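You operate a simulated robot arm through the tools that you are given. There is no shell and no other tool. Be economical: measure what you need, move in short steps, check, and stop when the job is done.

The job below is to be done with a simulated robot arm. You get a single attempt, and the scene is never put back.

## Task
Set the width stop to the card, clamp it and stand the green bearing box between the stops.
Fine: free the green clamp lever first; the box goes lengthways.
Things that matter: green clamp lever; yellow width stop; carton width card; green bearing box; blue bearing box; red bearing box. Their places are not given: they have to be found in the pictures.

It is judged by the outcome, as a careful person would: the job done as asked, and still so three seconds after it is handed in. It fails if anything else is knocked over, pushed out of place, dropped, spilled or broken.

## Robot
A 7-joint arm with a two-finger parallel gripper, fixed in place. Base frame: the origin is at the foot of the arm, x ahead of it, y to its left, z up. Lengths are in mm, angles in rad, forces in N, time in s.
With the tool pointing down near the work surface it reaches from about 240 to 680 mm from the base axis. Its first joint turns from -1.152 to 1.152 rad. Payload 2.4 kg.
The tool frame sits at the grasp point between the pads (the TCP): z along the fingers, y along the line on which they close. The tips reach 30 mm beyond it. The gripper opens to 94 mm. The fingers are 28 mm wide and 10 mm thick; the gripper's body (50 by 96 mm) begins 55 mm behind the TCP.
Orientation is that of the tool frame in the base frame, as a unit quaternion [x, y, z, w]. With the fingers straight down and closing along the base's y, the tool's x points along the base's -x, its y along +y and its z along -z.

## Interface
- The arm moves only by the tool jog_arm. Its argument "increments" is a list that holds one entry, the list of rows, each a list of 7 numbers: the turn, a rotation vector about the base's x, y, z in rad, then the shift along the base's x, y, z in mm, then the gripper command, from -1 (fully open) to 1 (shut), values between in proportion. In form: [[[wx, wy, wz, tx, ty, tz, gripper], ...]]. A call has 1 to 12 rows; each row shifts and turns the commanded pose from where the row before left it. Rows are played at 5 a second. More than 50 mm and 0.15 rad between two rows, or a gripper value outside its range, and nothing of the call is played. Where a pose cannot be reached the arm comes as near as it can. A force on the tool above 90 N (or 10 N above the force at the start of the call, whichever is more), or a blocked arm, ends the call early, and 0.2 s more pass. The fingers move at their own pace (about 153 mm/s each) and stop on an object; they squeeze with about 32 N. The grip force told is the motor's: it shows also when the fingers shut on nothing. Time passes only in rows, and 0.2 s behind the last, so rows that do not move let the fingers close. The reply holds the time, the measured pose of the TCP, the force on the tool along the base axes, the opening and the grip force, in the units named above and with some noise.
- Cameras (640 x 400 px; columns grow to the right, rows downward): "scene" is fixed at [35.3, 474.9, 1435.2]; the picture's right is [-0.78, -0.62, 0.00], its down [-0.41, 0.51, -0.76] and it looks along [0.47, -0.59, -0.65] (base axes); focal length 325 px, centre (320, 200). "wrist" rides on the gripper at [-37, 0, -58] in the tool frame; the picture's right is [0.00, -1.00, 0.00], its down [0.97, 0.00, -0.24] and it looks along [0.24, 0.00, 0.97] (tool axes); focal length 218 px, centre (320, 200).
- snapshot(camera): a new picture of that camera. The clock stands still meanwhile.
- point_at(camera, pixels): for up to 12 pixels [column, row] of the newest picture of that camera ("zoom" is the newest enlarged one), the place [x, y, z] in the base frame of the surface seen there, good to about 2 mm. The clock stands still meanwhile.
- zoom(camera, box): a new picture of the part [left, top, right, bottom] of that camera's present view, enlarged. The clock stands still meanwhile.
- job_done(): hands the job in; it is judged then, once.

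Keep the steps short. Do not move on a guess: measure, check each grasp and each placing, and mend mistakes. In all there are 80 turns and 38 pictures (those below and enlarged ones count). Leave the gripper open and the arm clear of the work at the hand-in unless told otherwise, and finish with a single line.

The tools are called after ">>>" as a command line: name --argument value ..., lists and objects as JSON in quotes. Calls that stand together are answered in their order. jog_arm: Moves the arm, as the interface text tells. Its arguments: {"type":"object","properties":{"increments":{"type":"array","items":{"type":"array","items":{"type":"array","items":{"type":"number"}}}}},"required":["increments"]} The other tools are called the same way: snapshot (camera) takes a picture; point_at (camera, pixels) gives the place of the surface under pixels of a picture; zoom (camera, box) takes an enlarged picture of a part of a camera's view; job_done () hands the job in.

At the start:

```text
clock: 0.0
tcp_pos: [335.2, 51.7, 1102.3]
tcp_rot: [0.0, 1.0, 0.0, -0.001]
force: [-1.0, -0.1, 0.2]
opening: 94.1
grip_force: 0.0
```

scene: 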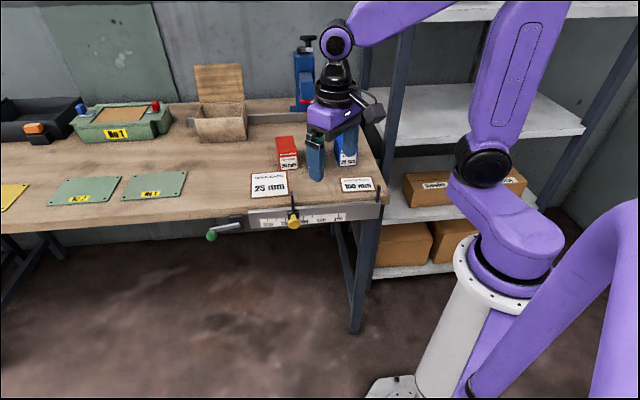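
wrist: 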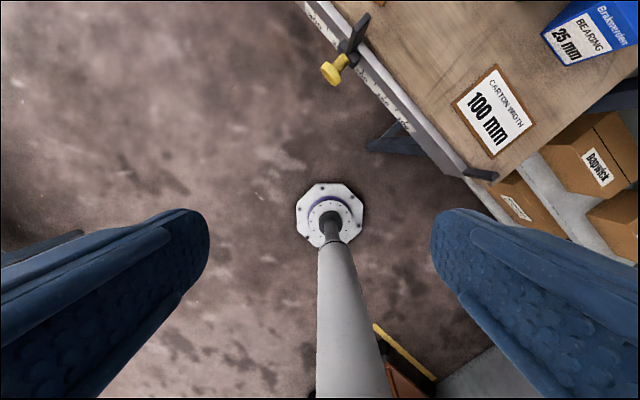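

I see the bench edge with a yellow knob near (293,222), a green lever near (212,235) and a card "100 mm". I'll enlarge the area first.

>>> zoom --camera "scene" --box '[190, 160, 400, 260]'

>>> zoom --camera "scene" --box '[180, 40, 400, 200]'

```text
3.05 times, centred on (295, 210) of scene
```

zoom: 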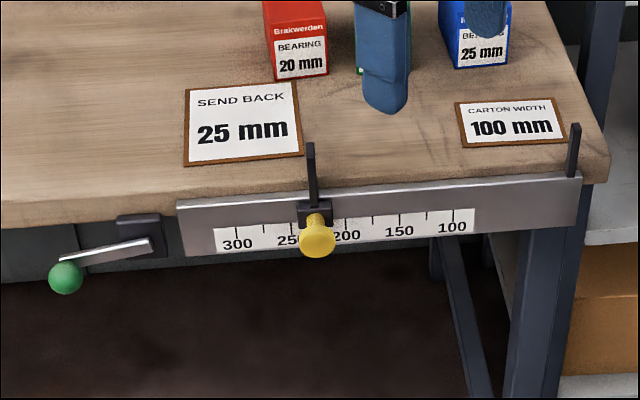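

```text
2.50 times, centred on (290, 120) of scene
```

zoom: 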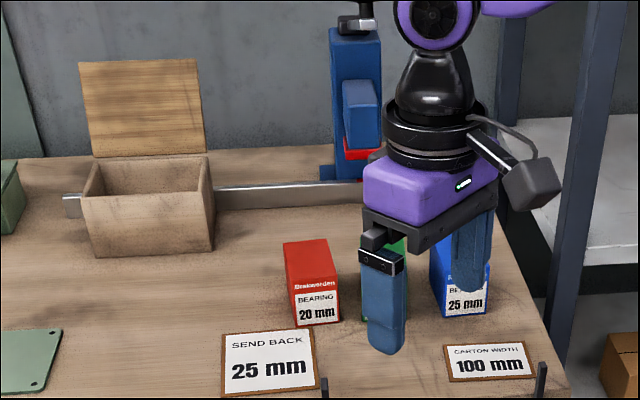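

The card says 100 mm (the other, "SEND BACK 25 mm", is a different matter). I measure the stop parts, but on the second zoom only the last picture counts, so I take the rail zoom again.

>>> zoom --camera "scene" --box '[190, 160, 400, 260]'

>>> point_at --camera "zoom" --pixels '[[66, 277], [105, 250], [150, 243], [317, 236], [318, 222], [312, 180], [311, 147], [573, 150], [452, 213], [400, 219], [235, 231], [190, 215]]'

>>> point_at --camera "zoom" --pixels '[[298, 30], [480, 30], [250, 190], [250, 200], [570, 182], [305, 215], [332, 215], [500, 165], [140, 225], [345, 217], [305, 180], [568, 170]]'

```text
3.05 times, centred on (295, 210) of scene
```

zoom: 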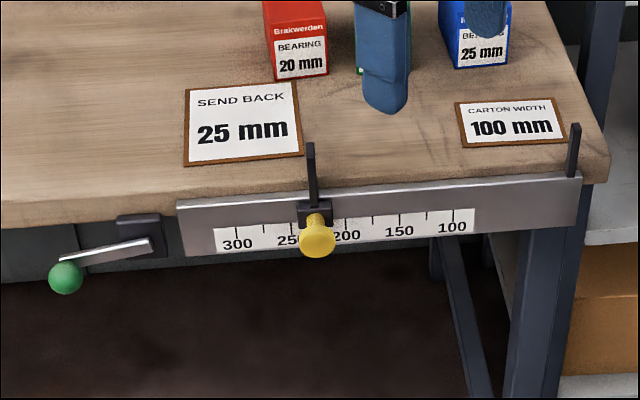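

```text
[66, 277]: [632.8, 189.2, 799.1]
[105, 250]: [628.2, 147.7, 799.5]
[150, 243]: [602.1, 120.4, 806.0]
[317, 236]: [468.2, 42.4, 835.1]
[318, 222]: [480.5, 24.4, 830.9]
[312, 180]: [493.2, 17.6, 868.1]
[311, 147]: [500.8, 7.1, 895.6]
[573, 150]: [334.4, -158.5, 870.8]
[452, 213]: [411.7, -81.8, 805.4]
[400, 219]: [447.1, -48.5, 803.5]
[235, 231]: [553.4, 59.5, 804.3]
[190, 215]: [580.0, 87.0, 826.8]
```

```text
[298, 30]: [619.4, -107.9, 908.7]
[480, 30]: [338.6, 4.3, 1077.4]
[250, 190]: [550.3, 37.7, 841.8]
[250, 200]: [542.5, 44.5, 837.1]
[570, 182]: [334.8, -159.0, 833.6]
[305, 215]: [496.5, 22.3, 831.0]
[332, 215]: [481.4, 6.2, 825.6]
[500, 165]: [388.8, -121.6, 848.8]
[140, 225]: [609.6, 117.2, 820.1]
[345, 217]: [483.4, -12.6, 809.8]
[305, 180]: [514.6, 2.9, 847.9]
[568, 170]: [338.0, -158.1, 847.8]
```

The rail runs at 45° (100 mark at (412,-82), 300 mark at (553,60)), the fixed stop is near (334,-158) and the lever knob at (633,189,799). I now turn the tool 45° and go above the lever, so the wrist camera sees it and the scene camera sees the boxes.

>>> jog_arm --increments '[[[0, 0, -0.1122, 40, 11.5, -8, -1], [0, 0, -0.1122, 40, 11.5, -8, -1], [0, 0, -0.1122, 40, 11.5, -8, -1], [0, 0, -0.1122, 40, 11.5, -8, -1], [0, 0, -0.1122, 40, 11.5, -8, -1], [0, 0, -0.1122, 40, 11.5, -8, -1], [0, 0, -0.1122, 40, 11.5, -8, -1], [0, 0, 0, 0, 0, 0, -1]]]'

>>> snapshot --camera "wrist"

>>> snapshot --camera "scene"

```text
clock: 1.8
tcp_pos: [616.9, 135.5, 1045.4]
tcp_rot: [0.383, 0.924, 0.0, 0.0]
force: [0.4, -0.4, 0.1]
opening: 94.1
grip_force: 0.0
```

```text
32 pictures are left
```

wrist: 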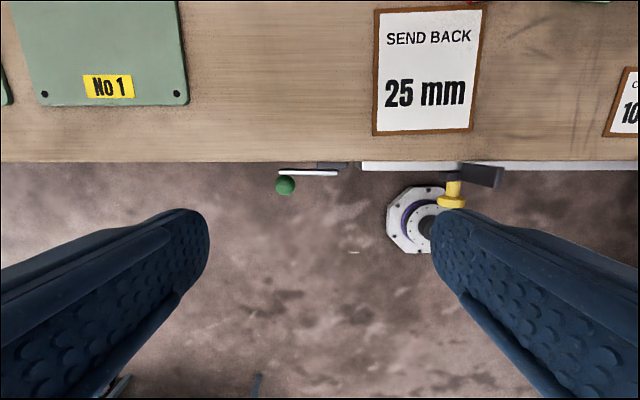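

```text
31 pictures are left
```

scene: 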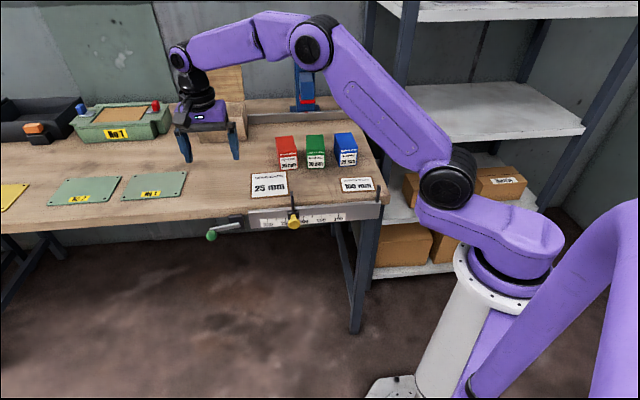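

The lever is a flat arm in a vertical plane, along the rail, with the green ball on its outside at scene (212,235). I enlarge the lever and the boxes.

>>> zoom --camera "scene" --box '[196, 205, 260, 245]'

>>> point_at --camera "zoom" --pixels '[[160, 300], [200, 280], [260, 250], [320, 230], [420, 200], [460, 170], [480, 120], [400, 120], [470, 200]]'

>>> zoom --camera "scene" --box '[240, 115, 400, 215]'

>>> point_at --camera "wrist" --pixels '[[285, 185], [285, 172], [310, 172], [335, 172], [330, 164], [450, 190], [452, 203], [470, 175], [495, 175], [380, 165], [380, 160], [620, 165]]'

```text
10.00 times, centred on (228, 225) of scene
```

zoom: 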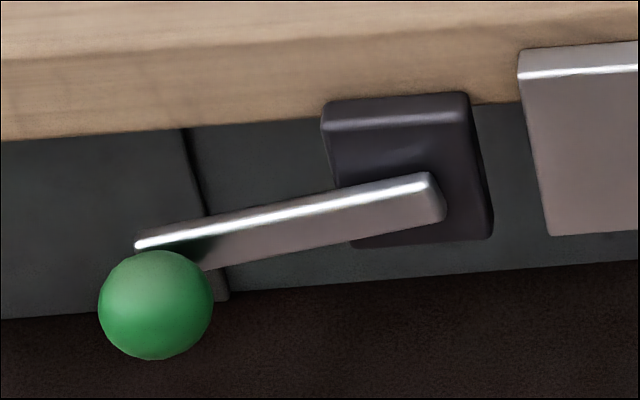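

```text
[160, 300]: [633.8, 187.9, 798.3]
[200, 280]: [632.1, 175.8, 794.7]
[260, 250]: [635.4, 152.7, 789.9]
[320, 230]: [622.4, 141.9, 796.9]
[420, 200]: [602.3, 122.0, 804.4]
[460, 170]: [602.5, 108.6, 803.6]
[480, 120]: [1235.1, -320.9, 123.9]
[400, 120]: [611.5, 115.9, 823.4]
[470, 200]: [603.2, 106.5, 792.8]
```

```text
4.00 times, centred on (320, 165) of scene
```

zoom: 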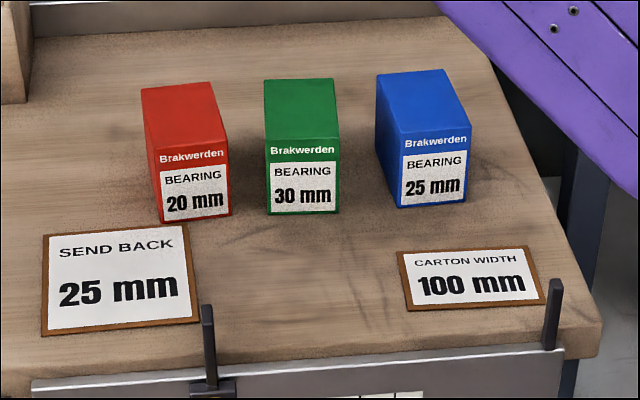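

```text
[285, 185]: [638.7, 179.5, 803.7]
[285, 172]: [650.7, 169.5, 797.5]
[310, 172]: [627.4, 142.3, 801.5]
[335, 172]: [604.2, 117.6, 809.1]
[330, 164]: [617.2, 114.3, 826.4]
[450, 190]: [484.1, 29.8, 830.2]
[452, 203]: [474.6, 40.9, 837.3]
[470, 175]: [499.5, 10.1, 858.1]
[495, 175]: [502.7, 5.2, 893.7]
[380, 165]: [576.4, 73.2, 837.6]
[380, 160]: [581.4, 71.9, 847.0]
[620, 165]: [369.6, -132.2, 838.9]
```

The lever arm droops about 15° from its pivot near (603,118,803), and the ball's centre is near (640,180,789). I move above it and lean the tool outward so the gripper stays clear of the bench edge.

>>> jog_arm --increments '[[[-0.0619, -0.0619, 0, 4, 13, -36, -1], [-0.0619, -0.0619, 0, 4, 13, -36, -1], [-0.0619, -0.0619, 0, 4, 13, -36, -1], [-0.0619, -0.0619, 0, 3.6, 13.2, -36, -1], [0, 0, 0, 0, 0, 0, -1]]]'

>>> snapshot --camera "wrist"

>>> point_at --camera "wrist" --pixels '[[320, 200]]'

```text
clock: 3.0
tcp_pos: [631.8, 186.7, 901.5]
tcp_rot: [0.377, 0.909, -0.066, 0.162]
force: [0.0, -0.7, 0.3]
opening: 93.9
grip_force: 0.2
```

```text
28 pictures are left
```

wrist: 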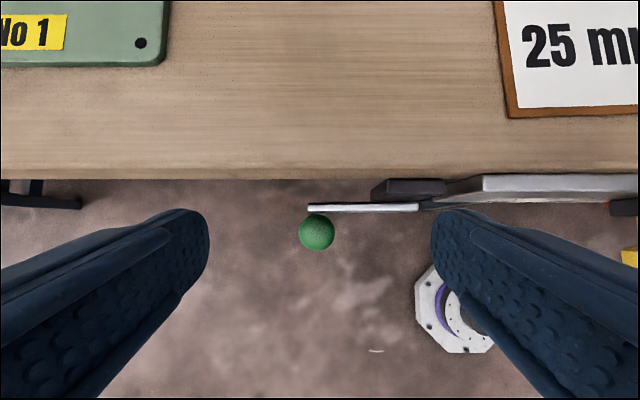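

```text
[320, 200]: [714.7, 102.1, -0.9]
```

The ball is centred between the fingers, at (317,232). I measure it once more.

>>> point_at --camera "wrist" --pixels '[[317, 232], [317, 218], [317, 246], [303, 232], [331, 232], [340, 209], [400, 208], [315, 208], [420, 190], [200, 178]]'

```text
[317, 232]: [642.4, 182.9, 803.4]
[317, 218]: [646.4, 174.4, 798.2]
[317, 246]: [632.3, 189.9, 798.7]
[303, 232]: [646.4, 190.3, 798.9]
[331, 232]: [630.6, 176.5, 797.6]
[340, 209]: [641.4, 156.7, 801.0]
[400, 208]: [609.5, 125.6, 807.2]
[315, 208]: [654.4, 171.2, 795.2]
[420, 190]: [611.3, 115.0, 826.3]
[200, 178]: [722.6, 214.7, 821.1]
```

Ball centre is about (639,182,790). I go straight down around it, then close.

>>> jog_arm --increments '[[[0, 0, 0, 0, 0, -35, -1], [0, 0, 0, 0, 0, -35, -1], [0, 0, 0, 0, 0, -30, -1], [0, 0, 0, 0, 0, 0, -1]]]'

>>> jog_arm --increments '[[[0, 0, 0, 0, 0, 0, 0.2], [0, 0, 0, 0, 0, 0, 0.6], [0, 0, 0, 0, 0, 0, 1], [0, 0, 0, 0, 0, 0, 1]]]'

```text
clock: 4.0
tcp_pos: [631.1, 184.9, 801.9]
tcp_rot: [0.378, 0.909, -0.067, 0.162]
force: [-0.3, -0.3, 0.5]
opening: 94.1
grip_force: 0.1
```

```text
clock: 5.0
tcp_pos: [631.0, 184.8, 802.3]
tcp_rot: [0.377, 0.91, -0.065, 0.161]
force: [-0.1, 0.6, 0.4]
opening: 0.0
grip_force: 32.7
```

The fingers shut on nothing (opening 0). I look at why.

>>> snapshot --camera "wrist"

>>> zoom --camera "scene" --box '[164, 180, 292, 260]'

```text
27 pictures are left
```

wrist: 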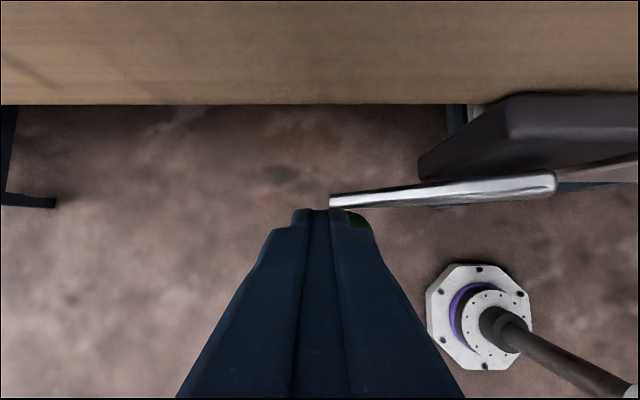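

```text
5.00 times, centred on (228, 220) of scene
```

zoom: 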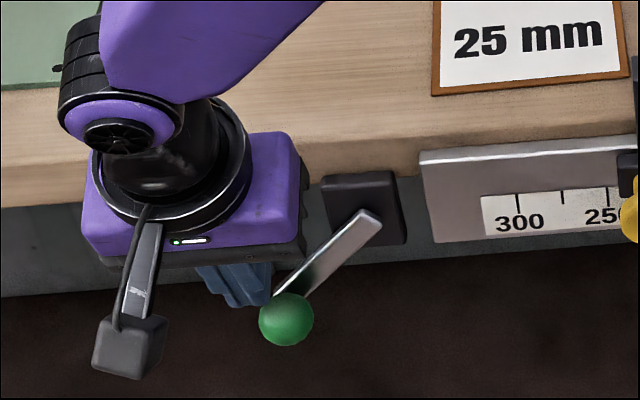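

Closing pushed the ball down: the lever now points steeply down, so it turns downward easily. I measure its position.

>>> point_at --camera "zoom" --pixels '[[286, 318], [365, 220], [330, 255], [300, 285], [375, 215]]'

>>> point_at --camera "wrist" --pixels '[[360, 221], [340, 200], [545, 182], [450, 190]]'

```text
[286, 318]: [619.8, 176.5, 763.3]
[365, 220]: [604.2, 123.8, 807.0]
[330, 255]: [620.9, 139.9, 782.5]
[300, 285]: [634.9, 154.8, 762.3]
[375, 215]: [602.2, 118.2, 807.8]
```

```text
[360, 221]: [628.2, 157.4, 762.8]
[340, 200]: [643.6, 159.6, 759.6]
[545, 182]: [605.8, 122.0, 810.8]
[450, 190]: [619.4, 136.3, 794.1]
```

The lever is now at about -45° (ball near s=562 along the rail, z≈753), so I'll keep pushing the same way. I go down next to the ball with shut fingers, a little further out, watching the force.

>>> jog_arm --increments '[[[0, 0, 0, -2.8, 2.8, 0, 1], [0, 0, 0, 0, 0, -12, 1], [0, 0, 0, 0, 0, -12, 1], [0, 0, 0, 0, 0, -12, 1], [0, 0, 0, 0, 0, 0, 1]]]'

```text
clock: 6.2
tcp_pos: [628.0, 186.0, 766.1]
tcp_rot: [0.377, 0.91, -0.066, 0.162]
force: [-0.8, 0.0, 0.2]
opening: 0.0
grip_force: 32.6
```

No force. Now I sweep toward the pivot (–x, –y along the rail), about 32 mm.

>>> jog_arm --increments '[[[0, 0, 0, -5.7, -5.7, 0, 1], [0, 0, 0, -5.7, -5.7, -2, 1], [0, 0, 0, -5.7, -5.7, -2, 1], [0, 0, 0, -5.7, -5.7, -2, 1], [0, 0, 0, 0, 0, 0, 1]]]'

>>> zoom --camera "scene" --box '[164, 180, 292, 260]'

```text
clock: 7.4
tcp_pos: [605.3, 164.1, 759.7]
tcp_rot: [0.377, 0.909, -0.066, 0.161]
force: [0.5, 0.7, 0.2]
opening: 0.0
grip_force: 32.7
```

```text
5.00 times, centred on (228, 220) of scene
```

zoom: 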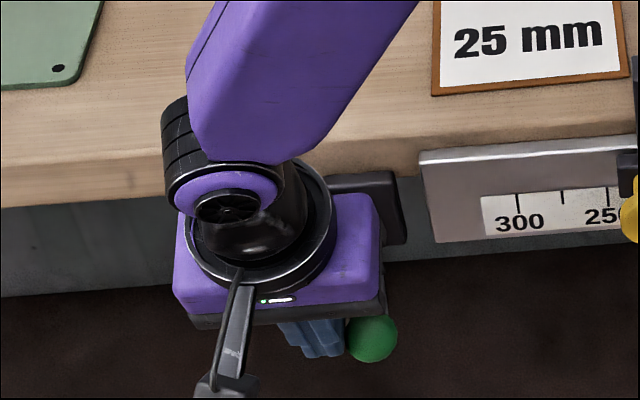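

The ball moves easily. I measure it and push on in small steps.

>>> point_at --camera "zoom" --pixels '[[372, 338]]'

>>> jog_arm --increments '[[[0, 0, 0, -4, -4, 0, 1], [0, 0, 0, -4, -4, 0, 1], [0, 0, 0, -4, -4, 0, 1], [0, 0, 0, 0, 0, 0, 1]]]'

```text
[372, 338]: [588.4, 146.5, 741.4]
```

```text
clock: 8.4
tcp_pos: [599.6, 159.9, 764.2]
tcp_rot: [0.374, 0.911, -0.056, 0.166]
force: [29.2, 24.6, -8.5]
opening: 0.1
grip_force: 32.9
```

The push met a stop (about 38 N): the lever is at its end, pointing down. I back off, go outward and up.

>>> jog_arm --increments '[[[0, 0, 0, 14, 14, 0, 1], [0, 0, 0, -14, 14, 0, 1], [0, 0, 0, 0, 0, 40, 1], [0, 0, 0, 0, 0, 40, 1], [0, 0, 0, 0, 0, 40, 0], [0, 0, 0, 0, 0, 20, -1], [0, 0, 0, 0, 0, 0, -1]]]'

>>> zoom --camera "scene" --box '[190, 180, 318, 260]'

```text
clock: 10.0
tcp_pos: [593.0, 180.2, 901.5]
tcp_rot: [0.376, 0.91, -0.067, 0.161]
force: [0.8, -0.4, 1.0]
opening: 93.9
grip_force: 0.1
```

```text
5.00 times, centred on (254, 220) of scene
```

zoom: 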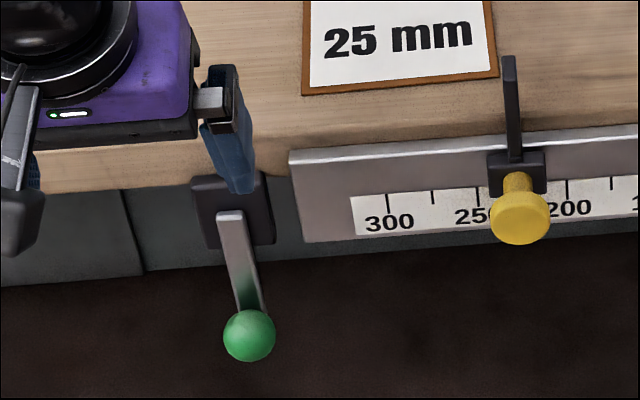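

The lever hangs straight down: free. Now I measure the yellow knob, its carriage, the blade and the scale marks.

>>> point_at --camera "zoom" --pixels '[[520, 220], [498, 218], [544, 215], [518, 180], [494, 175], [540, 172], [506, 110], [514, 110], [568, 190], [388, 203], [250, 335], [510, 150]]'

>>> zoom --camera "scene" --box '[270, 170, 398, 250]'

>>> point_at --camera "zoom" --pixels '[[110, 110], [120, 110], [118, 160], [530, 115], [540, 115], [535, 95], [529, 140], [318, 203], [229, 213], [300, 155], [300, 145], [130, 285]]'

```text
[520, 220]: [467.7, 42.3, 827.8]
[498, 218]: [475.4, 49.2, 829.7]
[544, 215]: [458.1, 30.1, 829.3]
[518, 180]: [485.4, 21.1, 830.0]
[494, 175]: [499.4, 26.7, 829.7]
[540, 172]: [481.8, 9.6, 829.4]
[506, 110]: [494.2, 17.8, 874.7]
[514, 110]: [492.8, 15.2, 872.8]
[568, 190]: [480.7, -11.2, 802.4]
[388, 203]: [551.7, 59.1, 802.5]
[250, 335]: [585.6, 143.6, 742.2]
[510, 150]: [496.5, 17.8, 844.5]
```

```text
5.00 times, centred on (334, 210) of scene
```

zoom: 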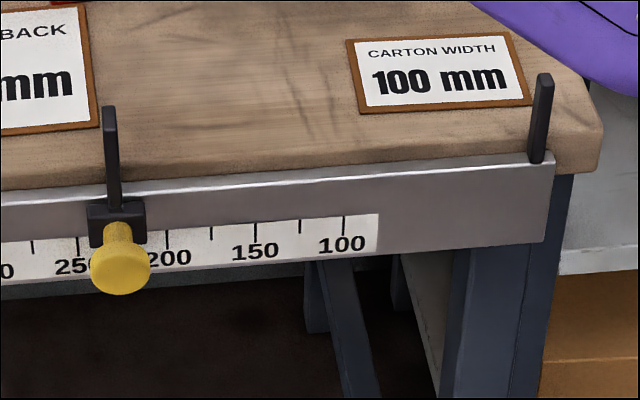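

```text
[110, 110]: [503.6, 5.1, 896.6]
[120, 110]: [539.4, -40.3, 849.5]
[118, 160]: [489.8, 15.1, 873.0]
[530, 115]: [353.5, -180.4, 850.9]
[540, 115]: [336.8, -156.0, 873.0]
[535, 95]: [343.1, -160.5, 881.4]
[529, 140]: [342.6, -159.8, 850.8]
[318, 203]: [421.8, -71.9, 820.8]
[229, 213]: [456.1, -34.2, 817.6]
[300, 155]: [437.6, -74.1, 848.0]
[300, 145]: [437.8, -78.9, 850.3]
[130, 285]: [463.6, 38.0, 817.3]
```

The knob is a ~30 mm disc centred near (468,42,828), and the moving blade stands behind it up to z≈897. I lean the tool a bit more (so the camera clears the blade) and hover in front of it.

>>> jog_arm --increments '[[[-0.0442, -0.0442, 0, -25.5, -27.2, 4, -1], [-0.0442, -0.0442, 0, -25.5, -27.2, 4, -1], [-0.0442, -0.0442, 0, -25.5, -27.2, 4, -1], [-0.0442, -0.0442, 0, -25.5, -27.2, 4, -1], [0, 0, 0, -25.3, -27.1, 4, -1], [0, 0, 0, 0, 0, 0, -1]]]'

>>> snapshot --camera "wrist"

```text
clock: 11.4
tcp_pos: [466.6, 44.3, 922.1]
tcp_rot: [0.366, 0.882, -0.113, 0.273]
force: [0.6, 0.2, -0.5]
opening: 94.1
grip_force: 0.0
```

```text
22 pictures are left
```

wrist: 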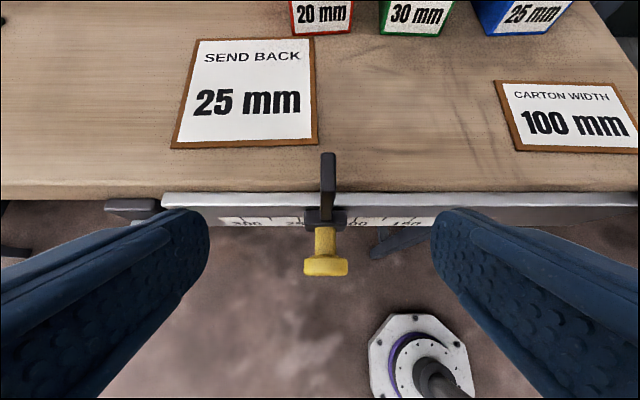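

>>> point_at --camera "wrist" --pixels '[[326, 265], [307, 265], [345, 265], [326, 258], [326, 274], [325, 240], [308, 216], [344, 216], [322, 190], [334, 190], [327, 158]]'

```text
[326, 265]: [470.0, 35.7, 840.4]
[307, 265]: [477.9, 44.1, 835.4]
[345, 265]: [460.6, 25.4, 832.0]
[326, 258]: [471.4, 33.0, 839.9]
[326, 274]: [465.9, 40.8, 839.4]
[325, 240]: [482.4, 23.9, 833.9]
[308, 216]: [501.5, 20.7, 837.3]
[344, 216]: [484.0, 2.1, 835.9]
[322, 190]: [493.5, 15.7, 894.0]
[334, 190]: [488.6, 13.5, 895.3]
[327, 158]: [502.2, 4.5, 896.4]
```

Disc centre is at about s=358, t≈-305, z≈826. I descend 85 mm around it and close.

>>> jog_arm --increments '[[[0, 0, 0, -2, -2, -30, -1], [0, 0, 0, 0, 0, -30, -1], [0, 0, 0, 0, 0, -25, -1], [0, 0, 0, 0, 0, 0, -1], [0, 0, 0, 0, 0, 0, 0.3], [0, 0, 0, 0, 0, 0, 0.8], [0, 0, 0, 0, 0, 0, 1]]]'

```text
clock: 13.0
tcp_pos: [466.6, 42.0, 837.8]
tcp_rot: [0.366, 0.882, -0.114, 0.273]
force: [1.2, -0.3, -6.9]
opening: 31.3
grip_force: 45.5
```

Grasped, 31.3 mm opening. I try a short slide of 20 mm toward the fixed stop to check that it runs freely.

>>> jog_arm --increments '[[[0, 0, 0, -7, -7, 0, 1], [0, 0, 0, -7, -7, 0, 1], [0, 0, 0, 0, 0, 0, 1]]]'

```text
clock: 13.8
tcp_pos: [450.4, 25.9, 837.6]
tcp_rot: [0.367, 0.882, -0.114, 0.274]
force: [4.4, -6.1, -0.6]
opening: 31.7
grip_force: 45.3
```

It runs freely. I slide on another 85 mm.

>>> jog_arm --increments '[[[0, 0, 0, -12, -12, 0, 1], [0, 0, 0, -12, -12, 0, 1], [0, 0, 0, -12, -12, 0, 1], [0, 0, 0, -12, -12, 0, 1], [0, 0, 0, -12, -12, 0, 1], [0, 0, 0, 0, 0, 0, 1], [0, 0, 0, 0, 0, 0, 1]]]'

>>> snapshot --camera "wrist"

>>> zoom --camera "scene" --box '[284, 165, 396, 235]'

```text
clock: 15.4
tcp_pos: [391.3, -32.6, 837.6]
tcp_rot: [0.366, 0.882, -0.114, 0.276]
force: [10.2, -12.1, 18.1]
opening: 31.5
grip_force: 45.4
```

```text
21 pictures are left
```

wrist: 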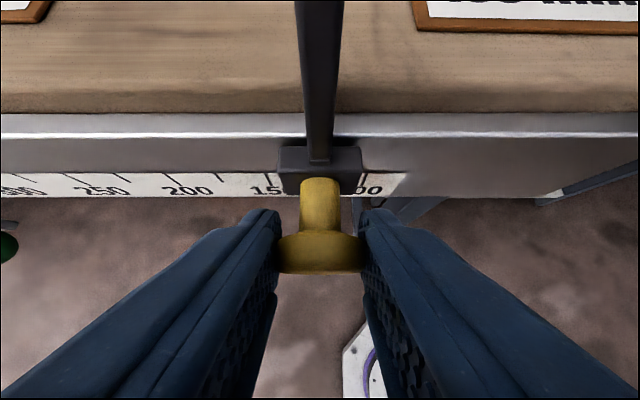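

```text
5.71 times, centred on (340, 200) of scene
```

zoom: 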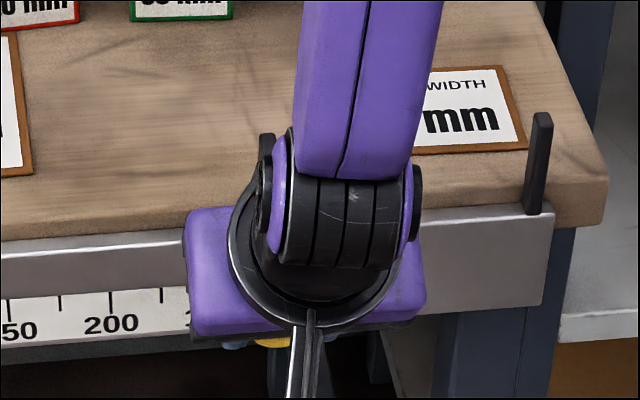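

The stop is now at about 120 on the scale (wrist view: 100 mark near (366,180)). I measure marks, blade and fixed blade precisely.

>>> point_at --camera "wrist" --pixels '[[366, 180], [264, 180], [170, 180], [80, 180], [308, 120], [330, 120], [319, 120], [281, 165], [361, 165], [305, 60], [336, 60], [320, 20]]'

>>> point_at --camera "zoom" --pixels '[[528, 190], [536, 190], [531, 150], [544, 150], [540, 118], [525, 205], [548, 250], [542, 208], [262, 150], [272, 150]]'

```text
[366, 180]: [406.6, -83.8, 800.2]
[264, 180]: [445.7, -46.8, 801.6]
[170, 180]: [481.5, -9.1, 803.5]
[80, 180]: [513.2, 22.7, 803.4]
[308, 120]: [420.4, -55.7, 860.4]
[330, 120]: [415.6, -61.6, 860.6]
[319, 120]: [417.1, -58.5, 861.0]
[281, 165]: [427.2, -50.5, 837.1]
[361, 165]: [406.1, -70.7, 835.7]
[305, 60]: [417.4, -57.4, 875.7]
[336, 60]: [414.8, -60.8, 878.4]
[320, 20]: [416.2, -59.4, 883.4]
```

```text
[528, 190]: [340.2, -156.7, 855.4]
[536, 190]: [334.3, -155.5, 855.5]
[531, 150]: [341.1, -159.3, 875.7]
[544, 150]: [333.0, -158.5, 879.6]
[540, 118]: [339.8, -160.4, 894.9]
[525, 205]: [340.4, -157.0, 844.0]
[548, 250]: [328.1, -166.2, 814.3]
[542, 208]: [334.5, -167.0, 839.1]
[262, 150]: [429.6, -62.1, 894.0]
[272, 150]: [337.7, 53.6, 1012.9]
```

Blade centre sits with the knob (s≈253.6), inner face ≈249.6; fixed blade's inner face ≈130–132.5. I slide 16 mm more, release and measure with a free view.

>>> jog_arm --increments '[[[0, 0, 0, -5.65, -5.65, 0, 1], [0, 0, 0, -5.65, -5.65, 0, 1], [0, 0, 0, 0, 0, 0, 1], [0, 0, 0, 0, 0, 0, 1], [0, 0, 0, 0, 0, 0, 0.4], [0, 0, 0, 0, 0, 0, 0.4]]]'

>>> jog_arm --increments '[[[0, 0, 0, 0, 0, 40, 0], [0, 0, 0, -20, 20, 40, -1], [0, 0, 0, -20, 20, 40, -1], [0, 0, 0, -20, 20, 30, -1], [0, 0, 0, 0, 0, 0, -1]]]'

>>> snapshot --camera "wrist"

```text
clock: 16.8
tcp_pos: [384.5, -37.7, 839.3]
tcp_rot: [0.364, 0.884, -0.115, 0.269]
force: [-5.7, 3.7, -30.2]
opening: 31.4
grip_force: 45.1
out of reach, approached as far as the arm can: row 1, 2
```

```text
clock: 18.0
tcp_pos: [323.3, 20.8, 991.5]
tcp_rot: [0.365, 0.883, -0.114, 0.273]
force: [0.1, -0.3, 1.3]
opening: 93.9
grip_force: 0.1
```

```text
19 pictures are left
```

wrist: 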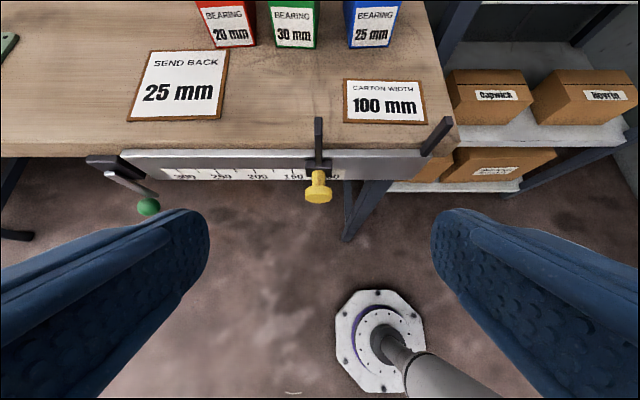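

The arm ran out of reach at that lean, and the stop sits near s≈245. This view shows both blades, so I enlarge it and measure.

>>> zoom --camera "wrist" --box '[290, 100, 466, 210]'

```text
3.64 times, centred on (378, 155) of wrist
```

zoom: 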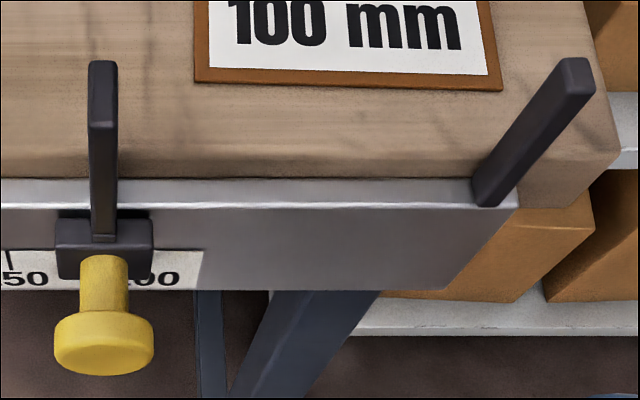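

>>> point_at --camera "zoom" --pixels '[[115, 180], [93, 180], [117, 100], [113, 230], [482, 195], [498, 195], [476, 185], [515, 155], [560, 95], [575, 75], [488, 200], [570, 100]]'

>>> point_at --camera "zoom" --pixels '[[514, 210], [10, 262], [200, 260], [92, 125], [116, 125], [103, 240], [57, 250], [152, 250], [480, 180], [540, 100], [104, 340]]'

```text
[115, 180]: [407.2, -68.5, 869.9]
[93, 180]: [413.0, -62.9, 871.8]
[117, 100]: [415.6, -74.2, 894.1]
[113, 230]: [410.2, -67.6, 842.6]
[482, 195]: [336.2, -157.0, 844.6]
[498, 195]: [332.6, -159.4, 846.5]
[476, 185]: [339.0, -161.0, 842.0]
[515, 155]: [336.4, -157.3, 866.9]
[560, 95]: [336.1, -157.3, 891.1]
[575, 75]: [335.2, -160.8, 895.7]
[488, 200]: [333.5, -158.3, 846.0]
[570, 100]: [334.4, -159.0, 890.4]
```

```text
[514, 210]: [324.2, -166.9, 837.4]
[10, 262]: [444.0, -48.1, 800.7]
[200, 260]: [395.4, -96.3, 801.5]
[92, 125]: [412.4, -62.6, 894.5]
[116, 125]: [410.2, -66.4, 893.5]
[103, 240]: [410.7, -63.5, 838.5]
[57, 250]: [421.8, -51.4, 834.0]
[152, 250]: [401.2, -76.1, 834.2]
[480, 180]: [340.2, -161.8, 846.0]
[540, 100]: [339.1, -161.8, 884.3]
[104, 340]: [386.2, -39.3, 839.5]
```

The gap now is about 114.5 mm by both the blade faces and the scale (blade centre reads ≈114). About 14 mm remain. I regrip with less lean so it stays in reach.

>>> jog_arm --increments '[[[0.059, 0.059, 0, 20.9, -20.1, -15, -1], [0.059, 0.059, 0, 20.9, -20.1, -20, -1], [0.059, 0.059, 0, 20.8, -20, -26.5, -1], [0, 0, 0, 0, 0, 0, -1]]]'

>>> jog_arm --increments '[[[0, 0, 0, 0, 0, -30, -1], [0, 0, 0, 0, 0, -30, -1], [0, 0, 0, 0, 0, -31, -1], [0, 0, 0, 0, 0, 0, -1]]]'

```text
clock: 19.0
tcp_pos: [386.2, -39.0, 929.1]
tcp_rot: [0.377, 0.91, -0.066, 0.16]
force: [0.3, -1.0, 0.2]
opening: 93.7
grip_force: 0.1
```

```text
clock: 20.0
tcp_pos: [387.2, -38.0, 840.3]
tcp_rot: [0.378, 0.909, -0.067, 0.161]
force: [0.0, 0.3, 0.0]
opening: 94.1
grip_force: 0.1
```

I close on the knob and read the exact grip position before sliding.

>>> jog_arm --increments '[[[0, 0, 0, 0, 0, 0, 0.3], [0, 0, 0, 0, 0, 0, 0.8], [0, 0, 0, 0, 0, 0, 1], [0, 0, 0, 0, 0, 0, 1]]]'

```text
clock: 21.0
tcp_pos: [386.1, -37.4, 839.7]
tcp_rot: [0.377, 0.91, -0.067, 0.16]
force: [0.6, -1.5, -6.4]
opening: 31.3
grip_force: 44.9
```

Gripped at s≈246.6. I slide 14 mm toward the fixed stop.

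>>> jog_arm --increments '[[[0, 0, 0, -3.3, -3.3, 0, 1], [0, 0, 0, -3.3, -3.3, 0, 1], [0, 0, 0, -3.3, -3.3, 0, 1], [0, 0, 0, 0, 0, 0, 1], [0, 0, 0, 0, 0, 0, 1]]]'

>>> snapshot --camera "wrist"

```text
clock: 22.2
tcp_pos: [376.9, -46.7, 839.2]
tcp_rot: [0.377, 0.91, -0.065, 0.159]
force: [-17.9, 19.3, 17.9]
opening: 31.7
grip_force: 45.0
```

```text
17 pictures are left
```

wrist: 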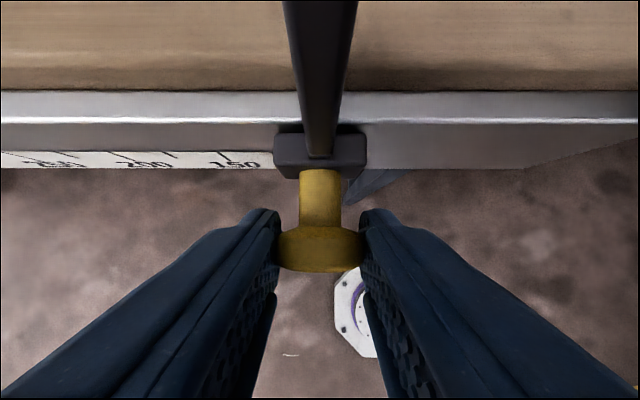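

The stop is at s≈233.5, near 102. I release, retreat outward, and check with a clear view of both blades.

>>> jog_arm --increments '[[[0, 0, 0, 0, 0, 0, 0.4], [0, 0, 0, 0, 0, 0, -0.2], [0, 0, 0, 0, 0, 40, -1], [0, 0, 0, 0, 0, 45, -1], [0, 0, 0, -25, 25, 30, -1], [0, 0, 0, -25, 25, 30, -1], [0, 0, 0, 0, 0, 0, -1]]]'

>>> zoom --camera "wrist" --box '[280, 60, 440, 160]'

>>> zoom --camera "scene" --box '[310, 170, 394, 230]'

```text
clock: 23.8
tcp_pos: [328.0, 3.4, 984.1]
tcp_rot: [0.377, 0.91, -0.066, 0.161]
force: [0.5, -0.1, 0.2]
opening: 93.9
grip_force: 0.1
```

```text
4.00 times, centred on (360, 110) of wrist
```

zoom: 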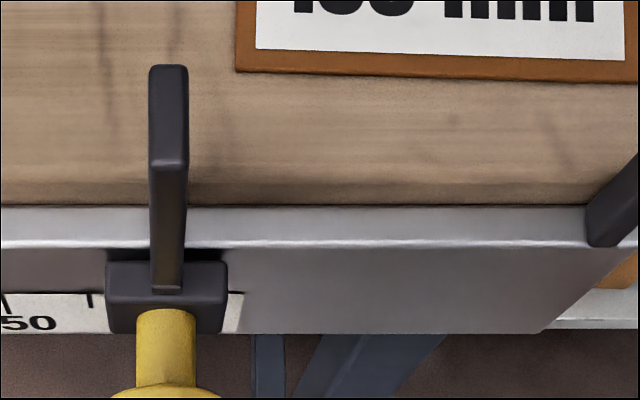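

```text
6.67 times, centred on (352, 200) of scene
```

zoom: 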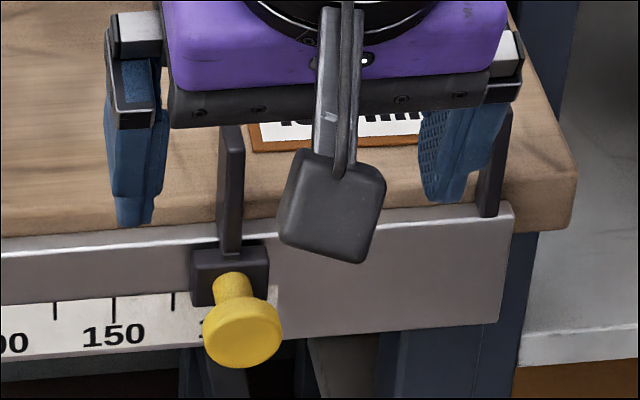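

I measure the ticks, blade and carriage, plus the fixed blade, in this view.

>>> point_at --camera "zoom" --pixels '[[55, 311], [114, 309], [174, 300], [222, 225], [229, 225], [241, 225], [194, 285], [264, 280], [242, 350], [485, 205], [495, 200], [482, 200]]'

>>> zoom --camera "wrist" --box '[290, 50, 466, 160]'

```text
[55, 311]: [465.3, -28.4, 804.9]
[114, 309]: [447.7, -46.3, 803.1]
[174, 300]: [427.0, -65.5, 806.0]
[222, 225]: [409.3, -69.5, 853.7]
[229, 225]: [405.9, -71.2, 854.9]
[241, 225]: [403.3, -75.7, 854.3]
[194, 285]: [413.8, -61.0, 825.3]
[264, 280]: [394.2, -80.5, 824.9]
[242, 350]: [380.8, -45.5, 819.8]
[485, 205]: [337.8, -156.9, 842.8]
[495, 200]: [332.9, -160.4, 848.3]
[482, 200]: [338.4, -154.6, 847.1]
```

```text
3.64 times, centred on (378, 105) of wrist
```

zoom: 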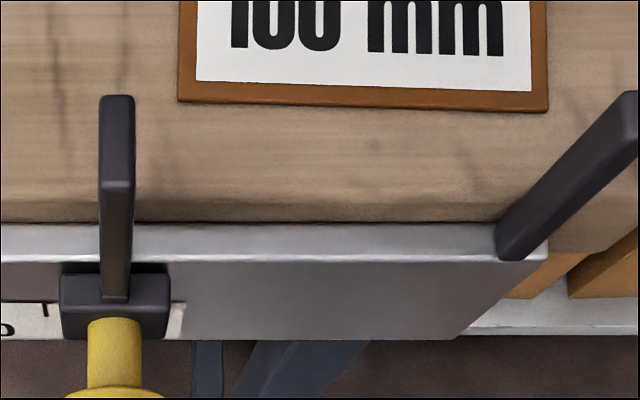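

>>> point_at --camera "zoom" --pixels '[[101, 240], [115, 240], [131, 240], [103, 280], [128, 280], [128, 200], [62, 300], [168, 300], [45, 310], [502, 255], [550, 200], [500, 235]]'

>>> point_at --camera "zoom" --pixels '[[100, 220], [116, 220], [132, 220], [116, 260], [505, 258], [512, 250], [530, 230], [590, 165], [498, 240], [524, 259], [130, 290], [102, 290]]'

```text
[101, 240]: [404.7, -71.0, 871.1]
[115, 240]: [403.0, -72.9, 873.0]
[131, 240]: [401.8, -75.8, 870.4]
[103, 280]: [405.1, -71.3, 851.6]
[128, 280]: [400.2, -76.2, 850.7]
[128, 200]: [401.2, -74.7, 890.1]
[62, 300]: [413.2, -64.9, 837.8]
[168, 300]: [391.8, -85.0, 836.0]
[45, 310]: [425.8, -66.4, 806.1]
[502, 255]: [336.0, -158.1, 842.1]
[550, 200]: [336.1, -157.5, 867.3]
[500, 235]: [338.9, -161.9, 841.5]
```

```text
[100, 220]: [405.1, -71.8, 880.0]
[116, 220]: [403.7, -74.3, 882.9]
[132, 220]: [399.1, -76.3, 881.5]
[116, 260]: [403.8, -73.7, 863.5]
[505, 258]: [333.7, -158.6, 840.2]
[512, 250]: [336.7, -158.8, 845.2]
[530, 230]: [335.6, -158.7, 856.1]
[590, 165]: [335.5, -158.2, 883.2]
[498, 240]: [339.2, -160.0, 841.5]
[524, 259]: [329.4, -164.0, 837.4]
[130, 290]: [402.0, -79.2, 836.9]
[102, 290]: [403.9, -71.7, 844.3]
```

Readings agree on a gap of about 103 mm, so about 3 mm too wide. I go back to the knob.

>>> jog_arm --increments '[[[0, 0, 0, 25, -25, -30, -1], [0, 0, 0, 25, -25, -30, -1], [0, 0, 0, 0, 0, -30, -1], [0, 0, 0, 0, 0, -30, -1], [0, 0, 0, 0, 0, -25, -1], [0, 0, 0, 0, 0, 0, -1], [0, 0, 0, 0, 0, 0, 0.3], [0, 0, 0, 0, 0, 0, 0.8], [0, 0, 0, 0, 0, 0, 1], [0, 0, 0, 0, 0, 0, 1]]]'

```text
clock: 26.0
tcp_pos: [378.7, -49.9, 839.3]
tcp_rot: [0.377, 0.91, -0.067, 0.161]
force: [1.6, -2.4, -11.4]
opening: 31.4
grip_force: 45.1
```

Gripped again at s≈232.5. I slide 3 mm.

>>> jog_arm --increments '[[[0, 0, 0, -1.1, -1.1, 0, 1], [0, 0, 0, -1.1, -1.1, 0, 1], [0, 0, 0, 0, 0, 0, 1], [0, 0, 0, 0, 0, 0, 1]]]'

```text
clock: 27.0
tcp_pos: [377.1, -50.7, 838.1]
tcp_rot: [0.377, 0.909, -0.066, 0.162]
force: [1.6, -1.1, 1.0]
opening: 31.2
grip_force: 44.9
```

s≈230.8. I release, rise and move off toward the lever side, then check with a clear scene view.

>>> jog_arm --increments '[[[0, 0, 0, 0, 0, 0, 0.4], [0, 0, 0, 0, 0, 0, -0.2], [0, 0, 0, 0, 0, 40, -1], [0, 0, 0, 0, 0, 45, -1], [0, 0, 0, 33, 33, 5, -1], [0, 0, 0, 33, 33, 0, -1], [0, 0, 0, 33, 33, 0, -1], [0, 0, 0, 33, 33, 0, -1], [0, 0, 0, 33, 33, 0, -1], [0, 0, 0, 33, 33, 0, -1], [0, 0, 0, 0, 0, 0, -1]]]'

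>>> zoom --camera "scene" --box '[310, 170, 394, 230]'

>>> point_at --camera "zoom" --pixels '[[114, 309], [174, 300], [225, 225], [236, 225], [246, 225], [236, 160], [200, 285], [268, 280], [485, 205], [495, 200], [482, 200], [485, 180]]'

```text
clock: 29.4
tcp_pos: [575.5, 145.9, 927.8]
tcp_rot: [0.377, 0.91, -0.066, 0.161]
force: [-0.5, -0.8, 0.0]
opening: 94.2
grip_force: 0.2
```

```text
6.67 times, centred on (352, 200) of scene
```

zoom: 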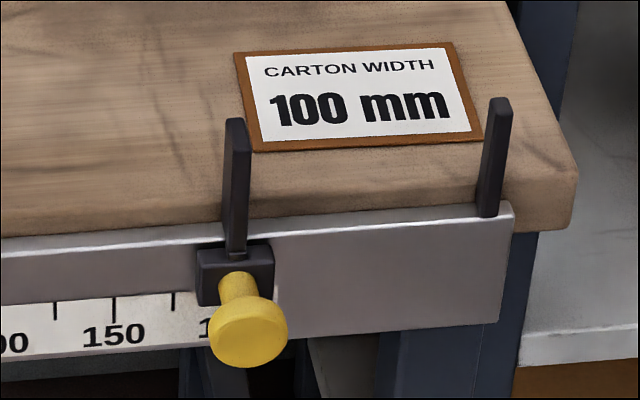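

```text
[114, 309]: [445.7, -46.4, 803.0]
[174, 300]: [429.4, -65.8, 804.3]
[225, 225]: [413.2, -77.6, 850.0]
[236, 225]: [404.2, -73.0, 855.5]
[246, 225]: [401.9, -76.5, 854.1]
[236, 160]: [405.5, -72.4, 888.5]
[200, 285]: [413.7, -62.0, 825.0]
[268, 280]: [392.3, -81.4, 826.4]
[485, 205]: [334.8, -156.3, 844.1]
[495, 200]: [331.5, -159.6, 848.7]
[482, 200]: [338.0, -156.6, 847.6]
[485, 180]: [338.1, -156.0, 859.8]
```

The stop moved about 2.3 mm, so the gap is ≈100–101. I check the blade edges finely with two close zooms.

>>> zoom --camera "scene" --box '[330, 186, 362, 206]'

>>> point_at --camera "zoom" --pixels '[[290, 80], [300, 120], [310, 160], [330, 100], [345, 100], [350, 150]]'

>>> zoom --camera "scene" --box '[362, 184, 394, 204]'

>>> point_at --camera "zoom" --pixels '[[220, 80], [225, 120], [230, 60], [250, 80], [270, 80], [260, 120]]'

```text
16.00 times, centred on (346, 196) of scene
```

zoom: 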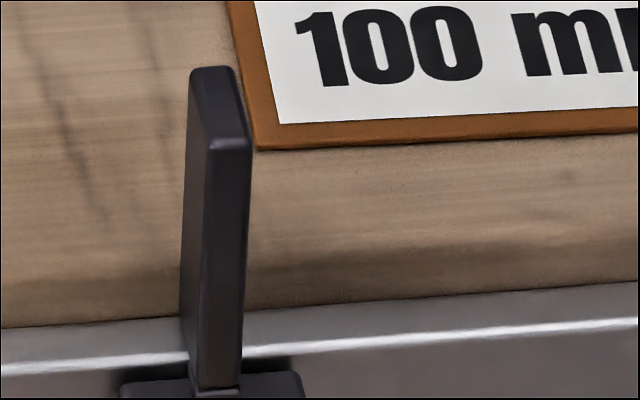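

```text
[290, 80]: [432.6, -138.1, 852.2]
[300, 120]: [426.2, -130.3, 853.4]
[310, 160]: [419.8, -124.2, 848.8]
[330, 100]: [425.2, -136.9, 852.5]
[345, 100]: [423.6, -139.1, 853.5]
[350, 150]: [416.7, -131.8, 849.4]
```

```text
16.00 times, centred on (378, 194) of scene
```

zoom: 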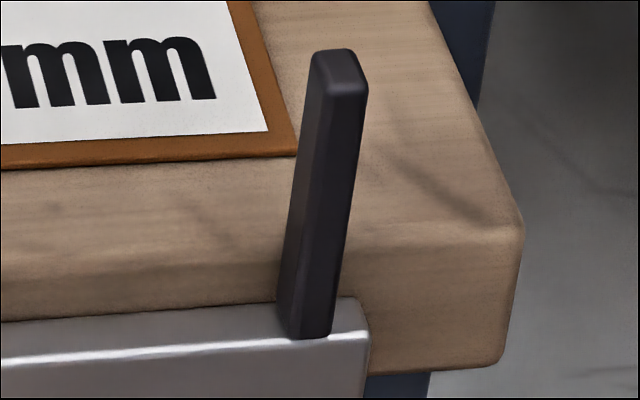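

```text
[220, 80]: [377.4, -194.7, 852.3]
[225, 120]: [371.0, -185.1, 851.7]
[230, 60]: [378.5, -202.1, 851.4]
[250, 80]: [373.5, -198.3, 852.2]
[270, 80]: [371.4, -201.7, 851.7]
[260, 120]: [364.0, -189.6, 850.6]
```

Ray calculation on both blade edges gives a gap of ≈101.1 mm, and the scale agrees (≈101). I go back for one last 1 mm nudge along the same path reversed.

>>> jog_arm --increments '[[[0, 0, 0, -33, -33, 0, -1], [0, 0, 0, -33, -33, 0, -1], [0, 0, 0, -33, -33, 0, -1], [0, 0, 0, -33, -33, 0, -1], [0, 0, 0, -33, -33, 0, -1], [0, 0, 0, -33, -33, -5, -1], [0, 0, 0, 0, 0, -45, -1], [0, 0, 0, 0, 0, -40, -1], [0, 0, 0, 0, 0, 0, 0.2], [0, 0, 0, 0, 0, 0, 0.7], [0, 0, 0, 0, 0, 0, 1], [0, 0, 0, 0, 0, 0, 1]]]'

>>> jog_arm --increments '[[[0, 0, 0, -0.8, -0.8, 0, 1], [0, 0, 0, 0, 0, 0, 1], [0, 0, 0, 0, 0, 0, 1], [0, 0, 0, 0, 0, 0, 0.4], [0, 0, 0, 0, 0, 0, -0.2], [0, 0, 0, 0, 0, 40, -1], [0, 0, 0, 0, 0, 45, -1], [0, 0, 0, 0, 0, 0, -1]]]'

>>> jog_arm --increments '[[[0, 0, 0, 33, 33, 5, -1], [0, 0, 0, 33, 33, 0, -1], [0, 0, 0, 33, 33, 0, -1], [0, 0, 0, 33, 33, 0, -1], [0, 0, 0, 33, 33, 0, -1], [0, 0, 0, 33, 33, 0, -1], [0, 0, 0, 0, 0, 0, -1]]]'

>>> zoom --camera "scene" --box '[310, 170, 394, 230]'

```text
clock: 32.0
tcp_pos: [376.7, -51.7, 836.2]
tcp_rot: [0.377, 0.91, -0.067, 0.16]
force: [2.5, 1.2, -17.9]
opening: 31.3
grip_force: 45.1
```

```text
clock: 33.8
tcp_pos: [373.9, -51.8, 922.6]
tcp_rot: [0.377, 0.91, -0.066, 0.16]
force: [0.0, 0.3, -0.1]
opening: 94.0
grip_force: 0.1
```

```text
clock: 35.4
tcp_pos: [573.5, 145.4, 928.2]
tcp_rot: [0.378, 0.91, -0.066, 0.16]
force: [-0.1, 0.5, 0.0]
opening: 94.0
grip_force: 0.2
```

```text
6.67 times, centred on (352, 200) of scene
```

zoom: 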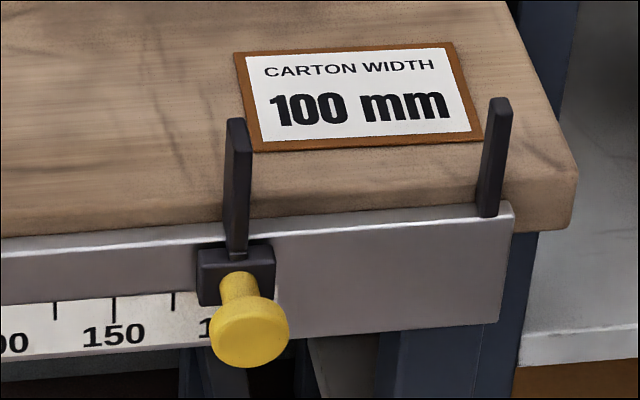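

The gap is now ≈100.5 mm. Next I clamp: the lever's ball hangs at about s=514, z=732. I go down around it with open fingers.

>>> jog_arm --increments '[[[0, 0, 0, 11.3, -3.3, 0, -1], [0, 0, 0, 0, 0, -45, -1], [0, 0, 0, 0, 0, -45, -1], [0, 0, 0, 0, 0, -45, -1], [0, 0, 0, 0, 0, -45, -1], [0, 0, 0, 0, 0, 0, -1]]]'

>>> snapshot --camera "wrist"

```text
clock: 36.8
tcp_pos: [582.6, 143.3, 748.1]
tcp_rot: [0.377, 0.91, -0.067, 0.16]
force: [-0.8, -0.4, 0.9]
opening: 93.8
grip_force: 0.1
```

```text
9 pictures are left
```

wrist: 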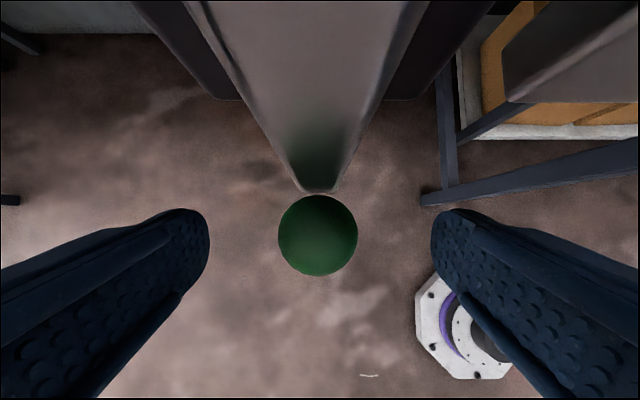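

The ball is centred between the fingers. I close.

>>> jog_arm --increments '[[[0, 0, 0, 0, 0, 0, 0], [0, 0, 0, 0, 0, 0, 0.5], [0, 0, 0, 0, 0, 0, 1], [0, 0, 0, 0, 0, 0, 1]]]'

```text
clock: 37.8
tcp_pos: [583.3, 144.1, 747.7]
tcp_rot: [0.376, 0.91, -0.065, 0.161]
force: [8.7, 3.9, -7.3]
opening: 28.8
grip_force: 44.1
```

Gripped (28.8 mm). I move the ball along its arc about the pivot, first 30°.

>>> jog_arm --increments '[[[0, 0, 0, 6.5, 6.5, 1.2, 1], [0, 0, 0, 6.5, 6.5, 2.2, 1], [0, 0, 0, 6, 6, 3.6, 1], [0, 0, 0, 6, 6, 4.5, 1], [0, 0, 0, 0, 0, 0, 1]]]'

```text
clock: 39.0
tcp_pos: [609.8, 168.1, 758.9]
tcp_rot: [0.377, 0.91, -0.067, 0.16]
force: [-9.6, -0.3, -0.5]
opening: 29.2
grip_force: 45.4
```

Still gripped with low force. I carry on along the arc to about -27°.

>>> jog_arm --increments '[[[0, 0, 0, 5.2, 5.2, 5.6, 1], [0, 0, 0, 4.9, 4.9, 6.6, 1], [0, 0, 0, 4.1, 4.1, 7.4, 1], [0, 0, 0, 3.5, 3.5, 8.1, 1], [0, 0, 0, 0, 0, 0, 1]]]'

```text
clock: 40.2
tcp_pos: [627.7, 184.0, 787.2]
tcp_rot: [0.377, 0.91, -0.067, 0.16]
force: [-8.4, -6.0, -1.9]
opening: 29.1
grip_force: 45.1
```

Still held. The last part, up to the starting angle and slightly beyond to feel the stop.

>>> jog_arm --increments '[[[0, 0, 0, 2.5, 2.5, 8.7, 1], [0, 0, 0, 1.9, 1.9, 9, 1], [0, 0, 0, 0.6, 0.6, 5, 1], [0, 0, 0, 0, 0, 0, 1]]]'

>>> zoom --camera "scene" --box '[164, 180, 292, 260]'

```text
clock: 41.2
tcp_pos: [633.0, 190.5, 811.9]
tcp_rot: [0.377, 0.91, -0.066, 0.16]
force: [-8.0, -6.6, -3.6]
opening: 28.9
grip_force: 45.4
```

```text
5.00 times, centred on (228, 220) of scene
```

zoom: 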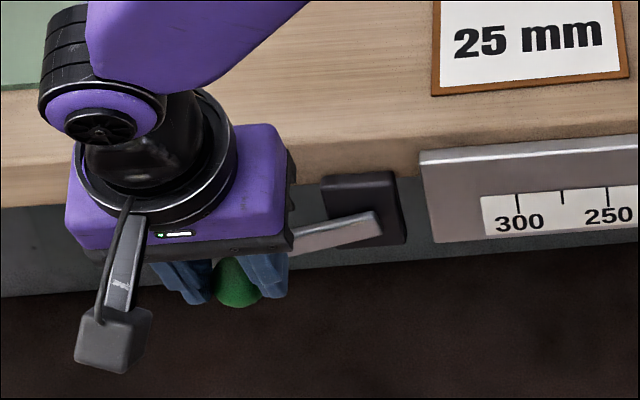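

The lever is back near its first angle, with no stop felt yet. I raise it a bit more to feel the end.

>>> jog_arm --increments '[[[0, 0, 0, 0.2, 0.2, 4, 1], [0, 0, 0, 0, 0, 4, 1], [0, 0, 0, 0, 0, 4, 1], [0, 0, 0, 0, 0, 0, 1]]]'

```text
clock: 42.2
tcp_pos: [633.2, 192.4, 823.2]
tcp_rot: [0.376, 0.91, -0.065, 0.162]
force: [0.1, 0.1, 1.1]
opening: 0.0
grip_force: 33.1
```

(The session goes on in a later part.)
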